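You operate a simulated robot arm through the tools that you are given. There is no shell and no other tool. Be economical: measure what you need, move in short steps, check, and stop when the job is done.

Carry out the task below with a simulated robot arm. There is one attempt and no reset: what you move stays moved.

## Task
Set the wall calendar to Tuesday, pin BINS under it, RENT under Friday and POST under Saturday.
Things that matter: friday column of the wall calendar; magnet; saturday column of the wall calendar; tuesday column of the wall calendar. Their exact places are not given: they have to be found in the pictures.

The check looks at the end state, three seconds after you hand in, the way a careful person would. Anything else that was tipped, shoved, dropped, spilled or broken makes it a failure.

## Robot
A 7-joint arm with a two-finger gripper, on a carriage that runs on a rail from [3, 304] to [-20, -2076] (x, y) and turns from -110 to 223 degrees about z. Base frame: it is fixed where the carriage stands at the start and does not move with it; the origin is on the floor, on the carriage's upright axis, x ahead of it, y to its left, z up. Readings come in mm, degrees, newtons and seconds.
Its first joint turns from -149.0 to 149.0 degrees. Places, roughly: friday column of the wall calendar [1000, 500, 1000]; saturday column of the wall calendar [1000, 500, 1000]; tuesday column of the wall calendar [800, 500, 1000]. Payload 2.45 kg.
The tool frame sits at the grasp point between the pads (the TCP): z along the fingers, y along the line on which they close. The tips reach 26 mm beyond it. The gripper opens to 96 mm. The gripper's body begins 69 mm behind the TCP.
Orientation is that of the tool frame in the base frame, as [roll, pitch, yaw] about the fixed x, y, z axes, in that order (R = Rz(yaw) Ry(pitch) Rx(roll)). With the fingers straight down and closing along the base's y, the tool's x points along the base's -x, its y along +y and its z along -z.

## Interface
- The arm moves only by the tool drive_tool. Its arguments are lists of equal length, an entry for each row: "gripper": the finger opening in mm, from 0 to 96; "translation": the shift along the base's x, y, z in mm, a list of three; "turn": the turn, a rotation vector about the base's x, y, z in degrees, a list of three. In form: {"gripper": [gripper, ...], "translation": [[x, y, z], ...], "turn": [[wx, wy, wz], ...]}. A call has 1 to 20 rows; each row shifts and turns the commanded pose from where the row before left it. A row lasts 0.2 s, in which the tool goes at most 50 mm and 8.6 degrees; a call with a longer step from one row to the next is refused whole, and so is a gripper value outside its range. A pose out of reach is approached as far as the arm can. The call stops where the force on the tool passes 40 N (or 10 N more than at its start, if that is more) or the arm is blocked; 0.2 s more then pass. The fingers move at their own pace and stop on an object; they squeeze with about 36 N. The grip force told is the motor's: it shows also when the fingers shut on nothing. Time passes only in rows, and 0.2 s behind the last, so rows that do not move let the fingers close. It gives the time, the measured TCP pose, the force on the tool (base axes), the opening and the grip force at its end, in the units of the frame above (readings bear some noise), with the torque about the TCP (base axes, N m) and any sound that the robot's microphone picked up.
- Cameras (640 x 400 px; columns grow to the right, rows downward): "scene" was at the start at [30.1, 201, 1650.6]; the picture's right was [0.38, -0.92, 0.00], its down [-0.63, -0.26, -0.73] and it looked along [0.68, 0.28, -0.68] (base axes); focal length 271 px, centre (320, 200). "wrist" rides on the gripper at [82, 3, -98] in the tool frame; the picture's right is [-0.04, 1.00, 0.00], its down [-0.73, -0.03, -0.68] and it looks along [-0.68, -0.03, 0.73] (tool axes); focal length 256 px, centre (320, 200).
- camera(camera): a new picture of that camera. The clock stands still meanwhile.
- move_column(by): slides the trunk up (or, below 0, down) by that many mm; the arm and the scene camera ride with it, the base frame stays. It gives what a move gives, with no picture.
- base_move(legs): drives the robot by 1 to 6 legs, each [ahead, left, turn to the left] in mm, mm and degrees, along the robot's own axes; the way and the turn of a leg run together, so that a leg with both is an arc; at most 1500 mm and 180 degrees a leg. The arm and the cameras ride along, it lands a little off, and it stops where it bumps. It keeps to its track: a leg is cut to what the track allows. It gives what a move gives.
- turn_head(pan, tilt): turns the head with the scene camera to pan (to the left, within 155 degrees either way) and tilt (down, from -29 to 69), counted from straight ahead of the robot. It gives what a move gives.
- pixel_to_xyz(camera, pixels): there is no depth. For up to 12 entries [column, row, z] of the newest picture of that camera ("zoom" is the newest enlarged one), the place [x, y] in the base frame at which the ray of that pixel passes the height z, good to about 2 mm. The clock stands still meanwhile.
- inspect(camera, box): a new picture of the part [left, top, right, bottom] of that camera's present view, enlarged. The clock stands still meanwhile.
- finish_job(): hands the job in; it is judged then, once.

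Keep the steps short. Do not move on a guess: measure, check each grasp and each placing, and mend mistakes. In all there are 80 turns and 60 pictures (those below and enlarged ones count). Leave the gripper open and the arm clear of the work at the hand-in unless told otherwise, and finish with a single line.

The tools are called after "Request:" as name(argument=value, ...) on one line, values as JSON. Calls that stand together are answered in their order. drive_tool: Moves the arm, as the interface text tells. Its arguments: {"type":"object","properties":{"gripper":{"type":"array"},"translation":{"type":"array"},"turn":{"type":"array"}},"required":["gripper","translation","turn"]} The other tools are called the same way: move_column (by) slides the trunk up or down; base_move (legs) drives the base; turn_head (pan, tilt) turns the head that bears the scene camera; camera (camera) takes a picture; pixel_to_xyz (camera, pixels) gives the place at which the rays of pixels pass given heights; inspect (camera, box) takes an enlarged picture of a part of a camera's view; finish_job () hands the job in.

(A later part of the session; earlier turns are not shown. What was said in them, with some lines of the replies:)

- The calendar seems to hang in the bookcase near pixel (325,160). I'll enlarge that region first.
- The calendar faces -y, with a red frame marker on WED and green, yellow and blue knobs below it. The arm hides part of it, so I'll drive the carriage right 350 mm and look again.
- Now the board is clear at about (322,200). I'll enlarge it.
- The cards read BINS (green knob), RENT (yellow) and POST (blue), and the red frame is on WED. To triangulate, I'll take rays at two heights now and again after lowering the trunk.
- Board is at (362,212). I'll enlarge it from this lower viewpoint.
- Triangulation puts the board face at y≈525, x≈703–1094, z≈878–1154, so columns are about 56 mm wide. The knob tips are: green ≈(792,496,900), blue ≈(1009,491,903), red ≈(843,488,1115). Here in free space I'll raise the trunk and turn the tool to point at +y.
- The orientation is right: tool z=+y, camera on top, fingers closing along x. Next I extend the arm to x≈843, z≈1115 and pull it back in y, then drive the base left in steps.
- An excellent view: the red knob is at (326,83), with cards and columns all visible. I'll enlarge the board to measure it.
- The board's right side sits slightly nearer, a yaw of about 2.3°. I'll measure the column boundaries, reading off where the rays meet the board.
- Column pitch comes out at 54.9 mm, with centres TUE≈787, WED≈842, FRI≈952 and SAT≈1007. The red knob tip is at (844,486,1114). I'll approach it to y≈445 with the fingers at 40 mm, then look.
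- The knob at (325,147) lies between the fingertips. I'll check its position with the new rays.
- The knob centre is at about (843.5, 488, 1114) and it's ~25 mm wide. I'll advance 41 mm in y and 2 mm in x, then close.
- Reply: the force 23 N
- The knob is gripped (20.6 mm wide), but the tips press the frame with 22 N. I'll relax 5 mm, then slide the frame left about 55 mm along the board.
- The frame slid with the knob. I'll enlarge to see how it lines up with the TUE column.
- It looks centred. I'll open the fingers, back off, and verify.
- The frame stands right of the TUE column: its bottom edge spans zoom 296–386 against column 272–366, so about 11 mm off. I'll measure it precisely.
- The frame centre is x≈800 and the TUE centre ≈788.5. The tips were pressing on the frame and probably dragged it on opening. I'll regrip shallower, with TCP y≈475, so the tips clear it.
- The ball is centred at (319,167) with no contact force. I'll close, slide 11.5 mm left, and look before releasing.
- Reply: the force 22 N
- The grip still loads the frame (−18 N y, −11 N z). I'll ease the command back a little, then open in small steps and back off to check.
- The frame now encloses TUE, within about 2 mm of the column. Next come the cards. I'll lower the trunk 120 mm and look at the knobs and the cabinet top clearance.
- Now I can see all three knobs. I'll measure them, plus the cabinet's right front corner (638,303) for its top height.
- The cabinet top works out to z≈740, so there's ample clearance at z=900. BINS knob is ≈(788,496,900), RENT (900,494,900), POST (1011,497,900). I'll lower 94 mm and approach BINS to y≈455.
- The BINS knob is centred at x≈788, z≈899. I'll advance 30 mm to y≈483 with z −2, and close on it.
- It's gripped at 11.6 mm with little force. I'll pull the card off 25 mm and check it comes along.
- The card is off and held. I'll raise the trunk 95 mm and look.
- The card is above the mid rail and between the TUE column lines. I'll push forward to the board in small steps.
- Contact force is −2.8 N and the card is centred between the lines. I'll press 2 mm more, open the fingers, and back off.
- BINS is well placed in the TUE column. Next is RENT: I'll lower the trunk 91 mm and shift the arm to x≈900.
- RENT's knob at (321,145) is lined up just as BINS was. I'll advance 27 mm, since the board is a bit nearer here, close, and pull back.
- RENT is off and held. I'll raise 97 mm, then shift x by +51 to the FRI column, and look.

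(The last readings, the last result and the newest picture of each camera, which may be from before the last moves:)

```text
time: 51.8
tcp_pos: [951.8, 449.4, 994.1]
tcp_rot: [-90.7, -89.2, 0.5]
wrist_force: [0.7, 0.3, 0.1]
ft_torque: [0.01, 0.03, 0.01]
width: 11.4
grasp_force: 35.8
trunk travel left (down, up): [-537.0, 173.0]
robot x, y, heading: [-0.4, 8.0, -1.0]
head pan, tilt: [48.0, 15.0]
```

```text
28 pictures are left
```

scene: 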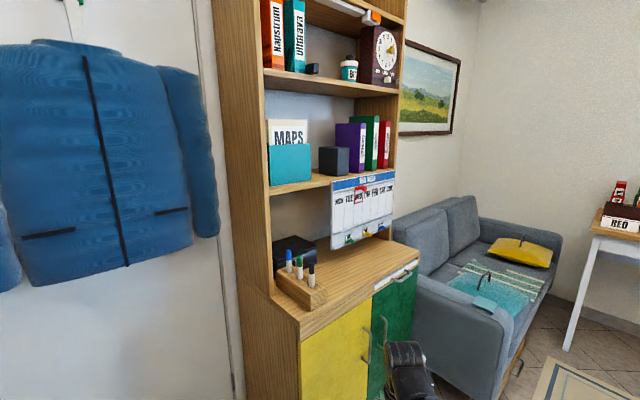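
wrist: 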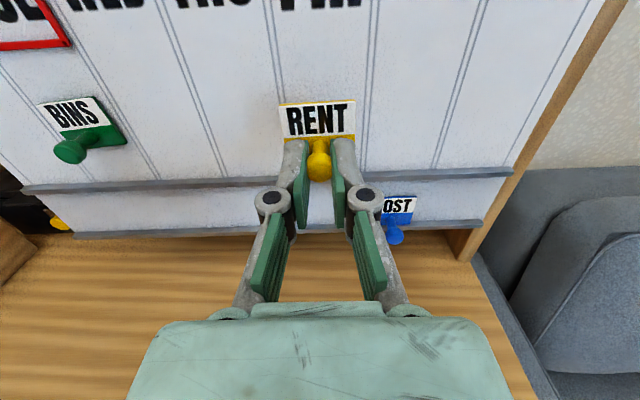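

RENT is over the FRI column, between the lines at ≈278 and 368. I'll push forward gently.

Request:
drive_tool(gripper=[0, 0, 0, 0, 0, 0], translation=[[0, 10, 0], [0, 9, 0], [0, 6, 0], [0, 3, 0], [0, 3, 0], [0, 0, 0]], turn=[[0, 0, 0], [0, 0, 0], [0, 0, 0], [0, 0, 0], [0, 0, 0], [0, 0, 0]])

Request:
camera(camera="wrist")

```text
time: 53.2
tcp_pos: [952.9, 482.5, 993.9]
tcp_rot: [-90.2, -89.2, -0.1]
wrist_force: [-0.5, 1.0, -0.7]
ft_torque: [-0.03, 0.02, 0.03]
width: 11.6
grasp_force: 37.1
trunk travel left (down, up): [-537.0, 173.0]
robot x, y, heading: [0.8, -0.2, -0.9]
head pan, tilt: [48.0, 15.0]
```

```text
27 pictures are left
```

wrist: 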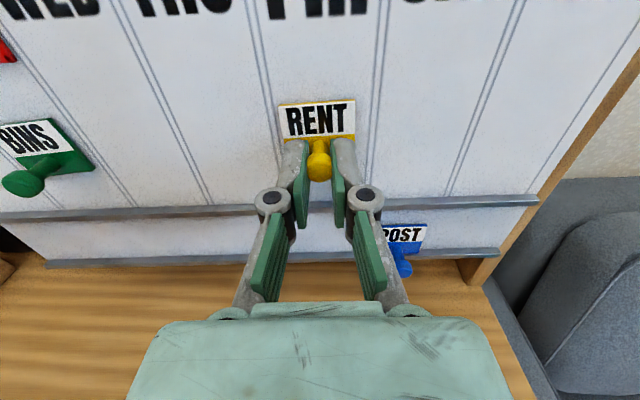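

No clear contact force yet, so I'll push 1 mm at a time.

Request:
drive_tool(gripper=[0, 0, 0, 0], translation=[[0, 1, 0], [0, 1, 0], [0, 1, 0], [0, 0, 0]], turn=[[0, 0, 0], [0, 0, 0], [0, 0, 0], [0, 0, 0]])

```text
time: 54.2
tcp_pos: [953.4, 482.8, 994.6]
tcp_rot: [-86.7, -89.3, -3.7]
wrist_force: [-0.4, -12.4, -1.7]
ft_torque: [0.07, 0.03, -0.01]
width: 11.2
grasp_force: 36.2
trunk travel left (down, up): [-537.0, 173.0]
robot x, y, heading: [2.0, 5.1, -1.0]
head pan, tilt: [48.0, 15.0]
```

Contact at −12 N. I'll relax 2 mm, open, back off, and check.

Request:
drive_tool(gripper=[0, 16, 36, 36, 36, 36, 36], translation=[[0, -2, 0], [0, 0, 0], [0, 0, 0], [0, 0, 0], [0, -20, 0], [0, -35, 0], [0, -35, 0]], turn=[[0, 0, 0], [0, 0, 0], [0, 0, 0], [0, 0, 0], [0, 0, 0], [0, 0, 0], [0, 0, 0]])

Request:
camera(camera="wrist")

```text
time: 55.8
tcp_pos: [950.7, 392.0, 995.0]
tcp_rot: [-92.1, -89.3, 1.7]
wrist_force: [0.2, 1.1, 0.2]
ft_torque: [-0.01, -0.03, -0.01]
width: 36.1
grasp_force: 0.1
trunk travel left (down, up): [-537.0, 173.0]
robot x, y, heading: [1.6, 3.7, -0.8]
head pan, tilt: [48.0, 15.0]
```

```text
26 pictures are left
```

wrist: 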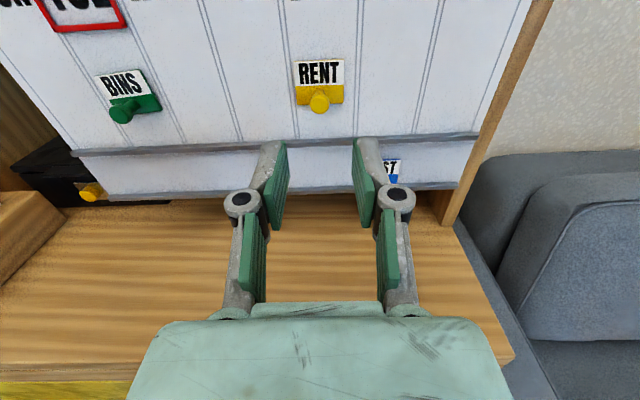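

RENT is good under FRI. For POST I'll lower 96 mm, move to x≈1010 and y≈449, and look.

Request:
move_column(by=-96)

Request:
drive_tool(gripper=[36, 36, 36, 36, 36, 36], translation=[[20, 0, 0], [20, 0, 0], [19, 0, 0], [0, 18, 0], [0, 18, 0], [0, 18, 0]], turn=[[0, 0, 0], [0, 0, 0], [0, 0, 0], [0, 0, 0], [0, 0, 0], [0, 0, 0]])

Request:
camera(camera="wrist")

```text
time: 57.1
tcp_pos: [950.7, 393.5, 899.9]
tcp_rot: [-90.0, -89.2, -0.3]
wrist_force: [-0.8, 0.0, -0.2]
ft_torque: [-0.02, 0.02, 0.0]
width: 35.9
grasp_force: 0.1
trunk travel left (down, up): [-441.0, 269.0]
robot x, y, heading: [-3.9, 5.4, -0.8]
head pan, tilt: [48.0, 15.0]
```

```text
time: 58.5
tcp_pos: [1010.3, 447.4, 898.6]
tcp_rot: [-89.4, -89.3, -0.8]
wrist_force: [0.4, -0.2, 0.6]
ft_torque: [0.03, -0.01, -0.01]
width: 35.9
grasp_force: 0.1
trunk travel left (down, up): [-441.0, 269.0]
robot x, y, heading: [-2.2, 2.9, -0.9]
head pan, tilt: [48.0, 15.0]
```

```text
25 pictures are left
```

wrist: 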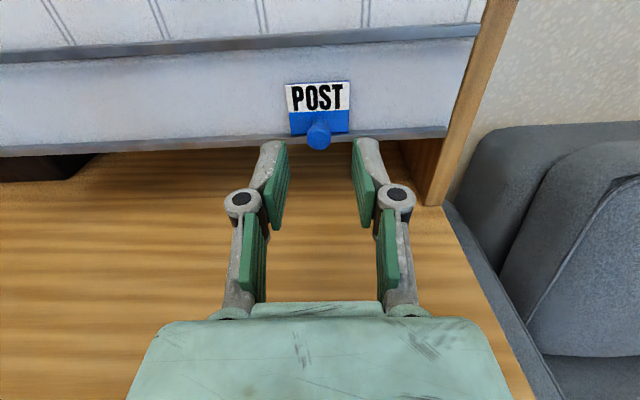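

Request:
pixel_to_xyz(camera="wrist", pixels=[[318, 135, 900], [318, 135, 904], [318, 135, 896]])

```text
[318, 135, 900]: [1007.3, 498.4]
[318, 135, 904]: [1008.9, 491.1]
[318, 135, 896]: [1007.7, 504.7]
```

The POST knob is at ≈(1008, 494, 902). I'll go x −1.5, z +3, y +32, close, and pull back.

Request:
drive_tool(gripper=[36, 36, 36, 0, 0, 0], translation=[[-1, 11, 1], [-0.5, 11, 1], [0, 10, 1], [0, 0, 0], [0, 0, 0], [0, 0, 0]], turn=[[0, 0, 0], [0, 0, 0], [0, 0, 0], [0, 0, 0], [0, 0, 0], [0, 0, 0]])

Request:
drive_tool(gripper=[0, 0, 0, 0, 0], translation=[[0, -5, 0], [0, -7, 0], [0, -9, 0], [0, -9, 0], [0, 0, 0]], turn=[[0, 0, 0], [0, 0, 0], [0, 0, 0], [0, 0, 0], [0, 0, 0]])

Request:
camera(camera="wrist")

```text
time: 59.9
tcp_pos: [1009.1, 478.5, 900.9]
tcp_rot: [-90.2, -89.3, -0.1]
wrist_force: [0.6, 0.0, 0.4]
ft_torque: [0.01, -0.02, -0.03]
width: 11.4
grasp_force: 35.2
trunk travel left (down, up): [-441.0, 269.0]
robot x, y, heading: [0.1, 4.0, -0.8]
head pan, tilt: [48.0, 15.0]
```

```text
time: 61.1
tcp_pos: [1008.9, 451.1, 900.8]
tcp_rot: [-90.8, -89.4, 0.5]
wrist_force: [-0.5, 1.1, 0.0]
ft_torque: [-0.04, 0.01, 0.03]
width: 11.3
grasp_force: 36.2
trunk travel left (down, up): [-441.0, 269.0]
robot x, y, heading: [-0.5, 2.2, -0.8]
head pan, tilt: [48.0, 15.0]
```

```text
24 pictures are left
```

wrist: 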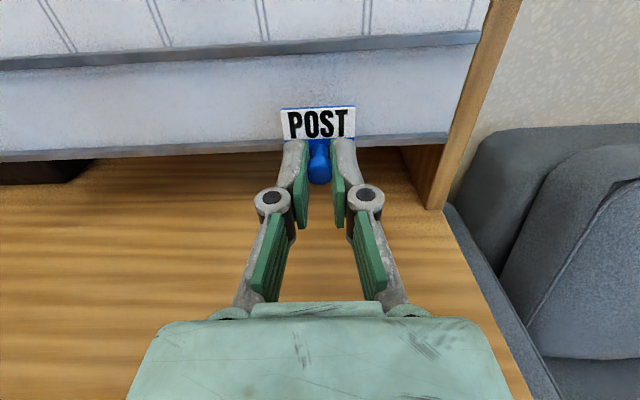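

POST is held. I'll raise 94 mm and look at the SAT column.

Request:
move_column(by=94)

Request:
camera(camera="wrist")

```text
time: 62.4
tcp_pos: [1009.4, 449.6, 994.4]
tcp_rot: [-91.3, -89.3, 0.9]
wrist_force: [0.3, -0.4, 0.0]
ft_torque: [0.01, 0.0, 0.01]
width: 11.6
grasp_force: 35.5
trunk travel left (down, up): [-535.0, 175.0]
robot x, y, heading: [-0.4, 4.5, -1.0]
head pan, tilt: [48.0, 15.0]
```

```text
23 pictures are left
```

wrist: 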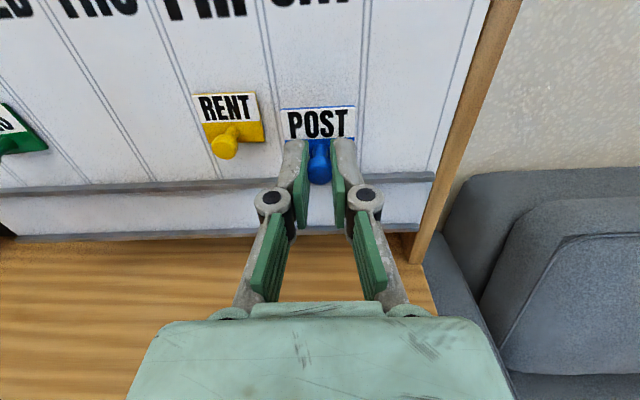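

It's centred between the SAT lines (≈270 and 362). I'll push forward gently.

Request:
drive_tool(gripper=[0, 0, 0, 0, 0, 0], translation=[[0, 10, 0], [0, 9, 0], [0, 6, 0], [0, 3, 0], [0, 2, 0], [0, 0, 0]], turn=[[0, 0, 0], [0, 0, 0], [0, 0, 0], [0, 0, 0], [0, 0, 0], [0, 0, 0]])

Request:
drive_tool(gripper=[0, 0, 0], translation=[[0, 1, 0], [0, 1, 0], [0, 0, 0]], turn=[[0, 0, 0], [0, 0, 0], [0, 0, 0]])

```text
time: 63.8
tcp_pos: [1010.0, 479.4, 996.8]
tcp_rot: [-87.8, -89.3, -2.5]
wrist_force: [-2.8, -7.0, -0.9]
ft_torque: [0.01, -0.02, 0.02]
width: 11.4
grasp_force: 35.6
trunk travel left (down, up): [-535.0, 175.0]
robot x, y, heading: [5.1, 5.6, -1.0]
head pan, tilt: [48.0, 15.0]
```

```text
time: 64.6
tcp_pos: [1009.8, 480.5, 996.3]
tcp_rot: [-84.9, -89.2, -5.6]
wrist_force: [-5.1, -18.2, -0.2]
ft_torque: [0.09, -0.04, 0.06]
width: 11.6
grasp_force: 35.9
trunk travel left (down, up): [-535.0, 175.0]
robot x, y, heading: [-2.6, 3.7, -0.7]
head pan, tilt: [48.0, 15.0]
```

Contact is firm at −18 N. I'll relax 2.5 mm, open to 30 mm (staying clear of RENT), back off, and check.

Request:
drive_tool(gripper=[0, 16, 30, 30, 30, 30, 30], translation=[[0, -2.5, 0], [0, 0, 0], [0, 0, 0], [0, 0, 0], [0, -20, 0], [0, -40, 0], [0, -45, 0]], turn=[[0, 0, 0], [0, 0, 0], [0, 0, 0], [0, 0, 0], [0, 0, 0], [0, 0, 0], [0, 0, 0]])

Request:
move_column(by=100)

Request:
drive_tool(gripper=[60, 60, 60, 60, 60], translation=[[-20, -30, 0], [-20, -30, 0], [-20, -30, 0], [-20, -20, 0], [-20, -20, 0]], turn=[[0, 0, 0], [0, 0, 0], [0, 0, 0], [0, 0, 0], [0, 0, 0]])

Request:
camera(camera="wrist")

```text
time: 66.2
tcp_pos: [1006.6, 378.6, 996.3]
tcp_rot: [-92.0, -89.2, 1.8]
wrist_force: [-0.8, 0.2, -0.6]
ft_torque: [0.0, -0.01, -0.01]
width: 30.0
grasp_force: 0.1
trunk travel left (down, up): [-535.0, 175.0]
robot x, y, heading: [-2.2, 6.6, -0.8]
head pan, tilt: [48.0, 15.0]
```

```text
time: 67.5
tcp_pos: [1007.7, 379.0, 1095.8]
tcp_rot: [-91.1, -89.4, 0.7]
wrist_force: [0.3, 0.2, 0.0]
ft_torque: [0.01, -0.01, 0.0]
width: 30.1
grasp_force: 0.2
trunk travel left (down, up): [-635.0, 75.0]
robot x, y, heading: [-0.9, 5.0, -1.1]
head pan, tilt: [48.0, 15.0]
```

```text
time: 68.7
tcp_pos: [904.6, 249.8, 1094.2]
tcp_rot: [-91.7, -89.3, 1.4]
wrist_force: [0.1, 0.3, -1.3]
ft_torque: [-0.01, 0.01, 0.01]
width: 60.1
grasp_force: 0.1
trunk travel left (down, up): [-635.0, 75.0]
robot x, y, heading: [3.5, 3.3, -0.9]
head pan, tilt: [48.0, 15.0]
```

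```text
22 pictures are left
```

wrist: 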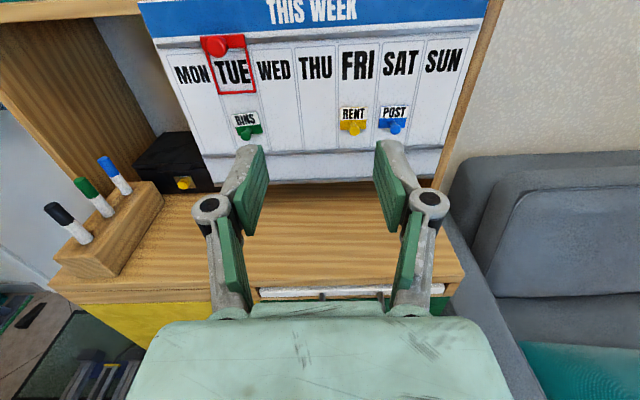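

Everything is placed. One enlarged check of the alignment before handing in.

Request:
inspect(camera="wrist", box=[150, 10, 470, 210])

Request:
camera(camera="scene")

```text
2.00 times, centred on (310, 110) of wrist
```

zoom: 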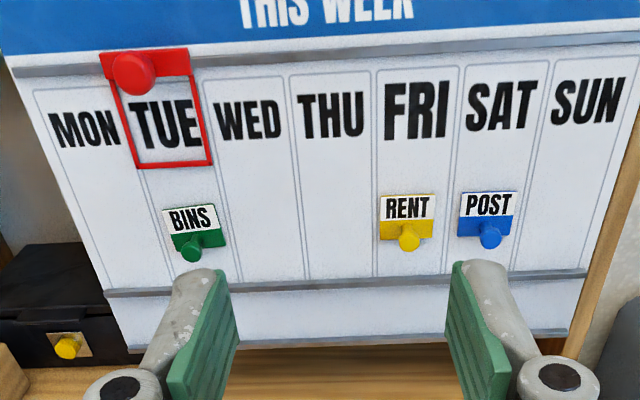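

```text
20 pictures are left
```

scene: 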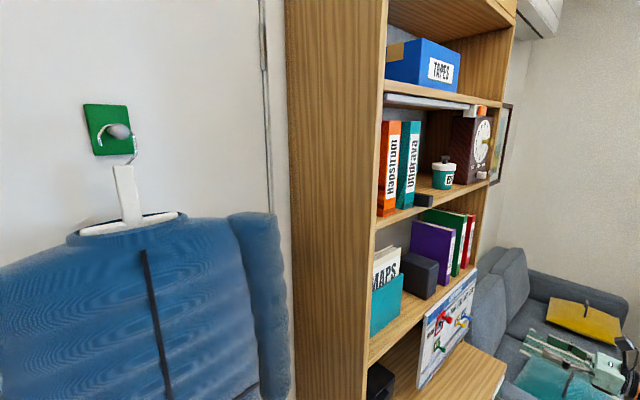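

The frame is on TUE with BINS below it, RENT under FRI and POST under SAT, the gripper is open, and the arm is clear. Handing in.

Request:
finish_job()

```text
The job is handed in.
```

The calendar is set to Tuesday, with BINS pinned under Tuesday, RENT under Friday and POST under Saturday; the gripper is open and the arm is clear of the board.
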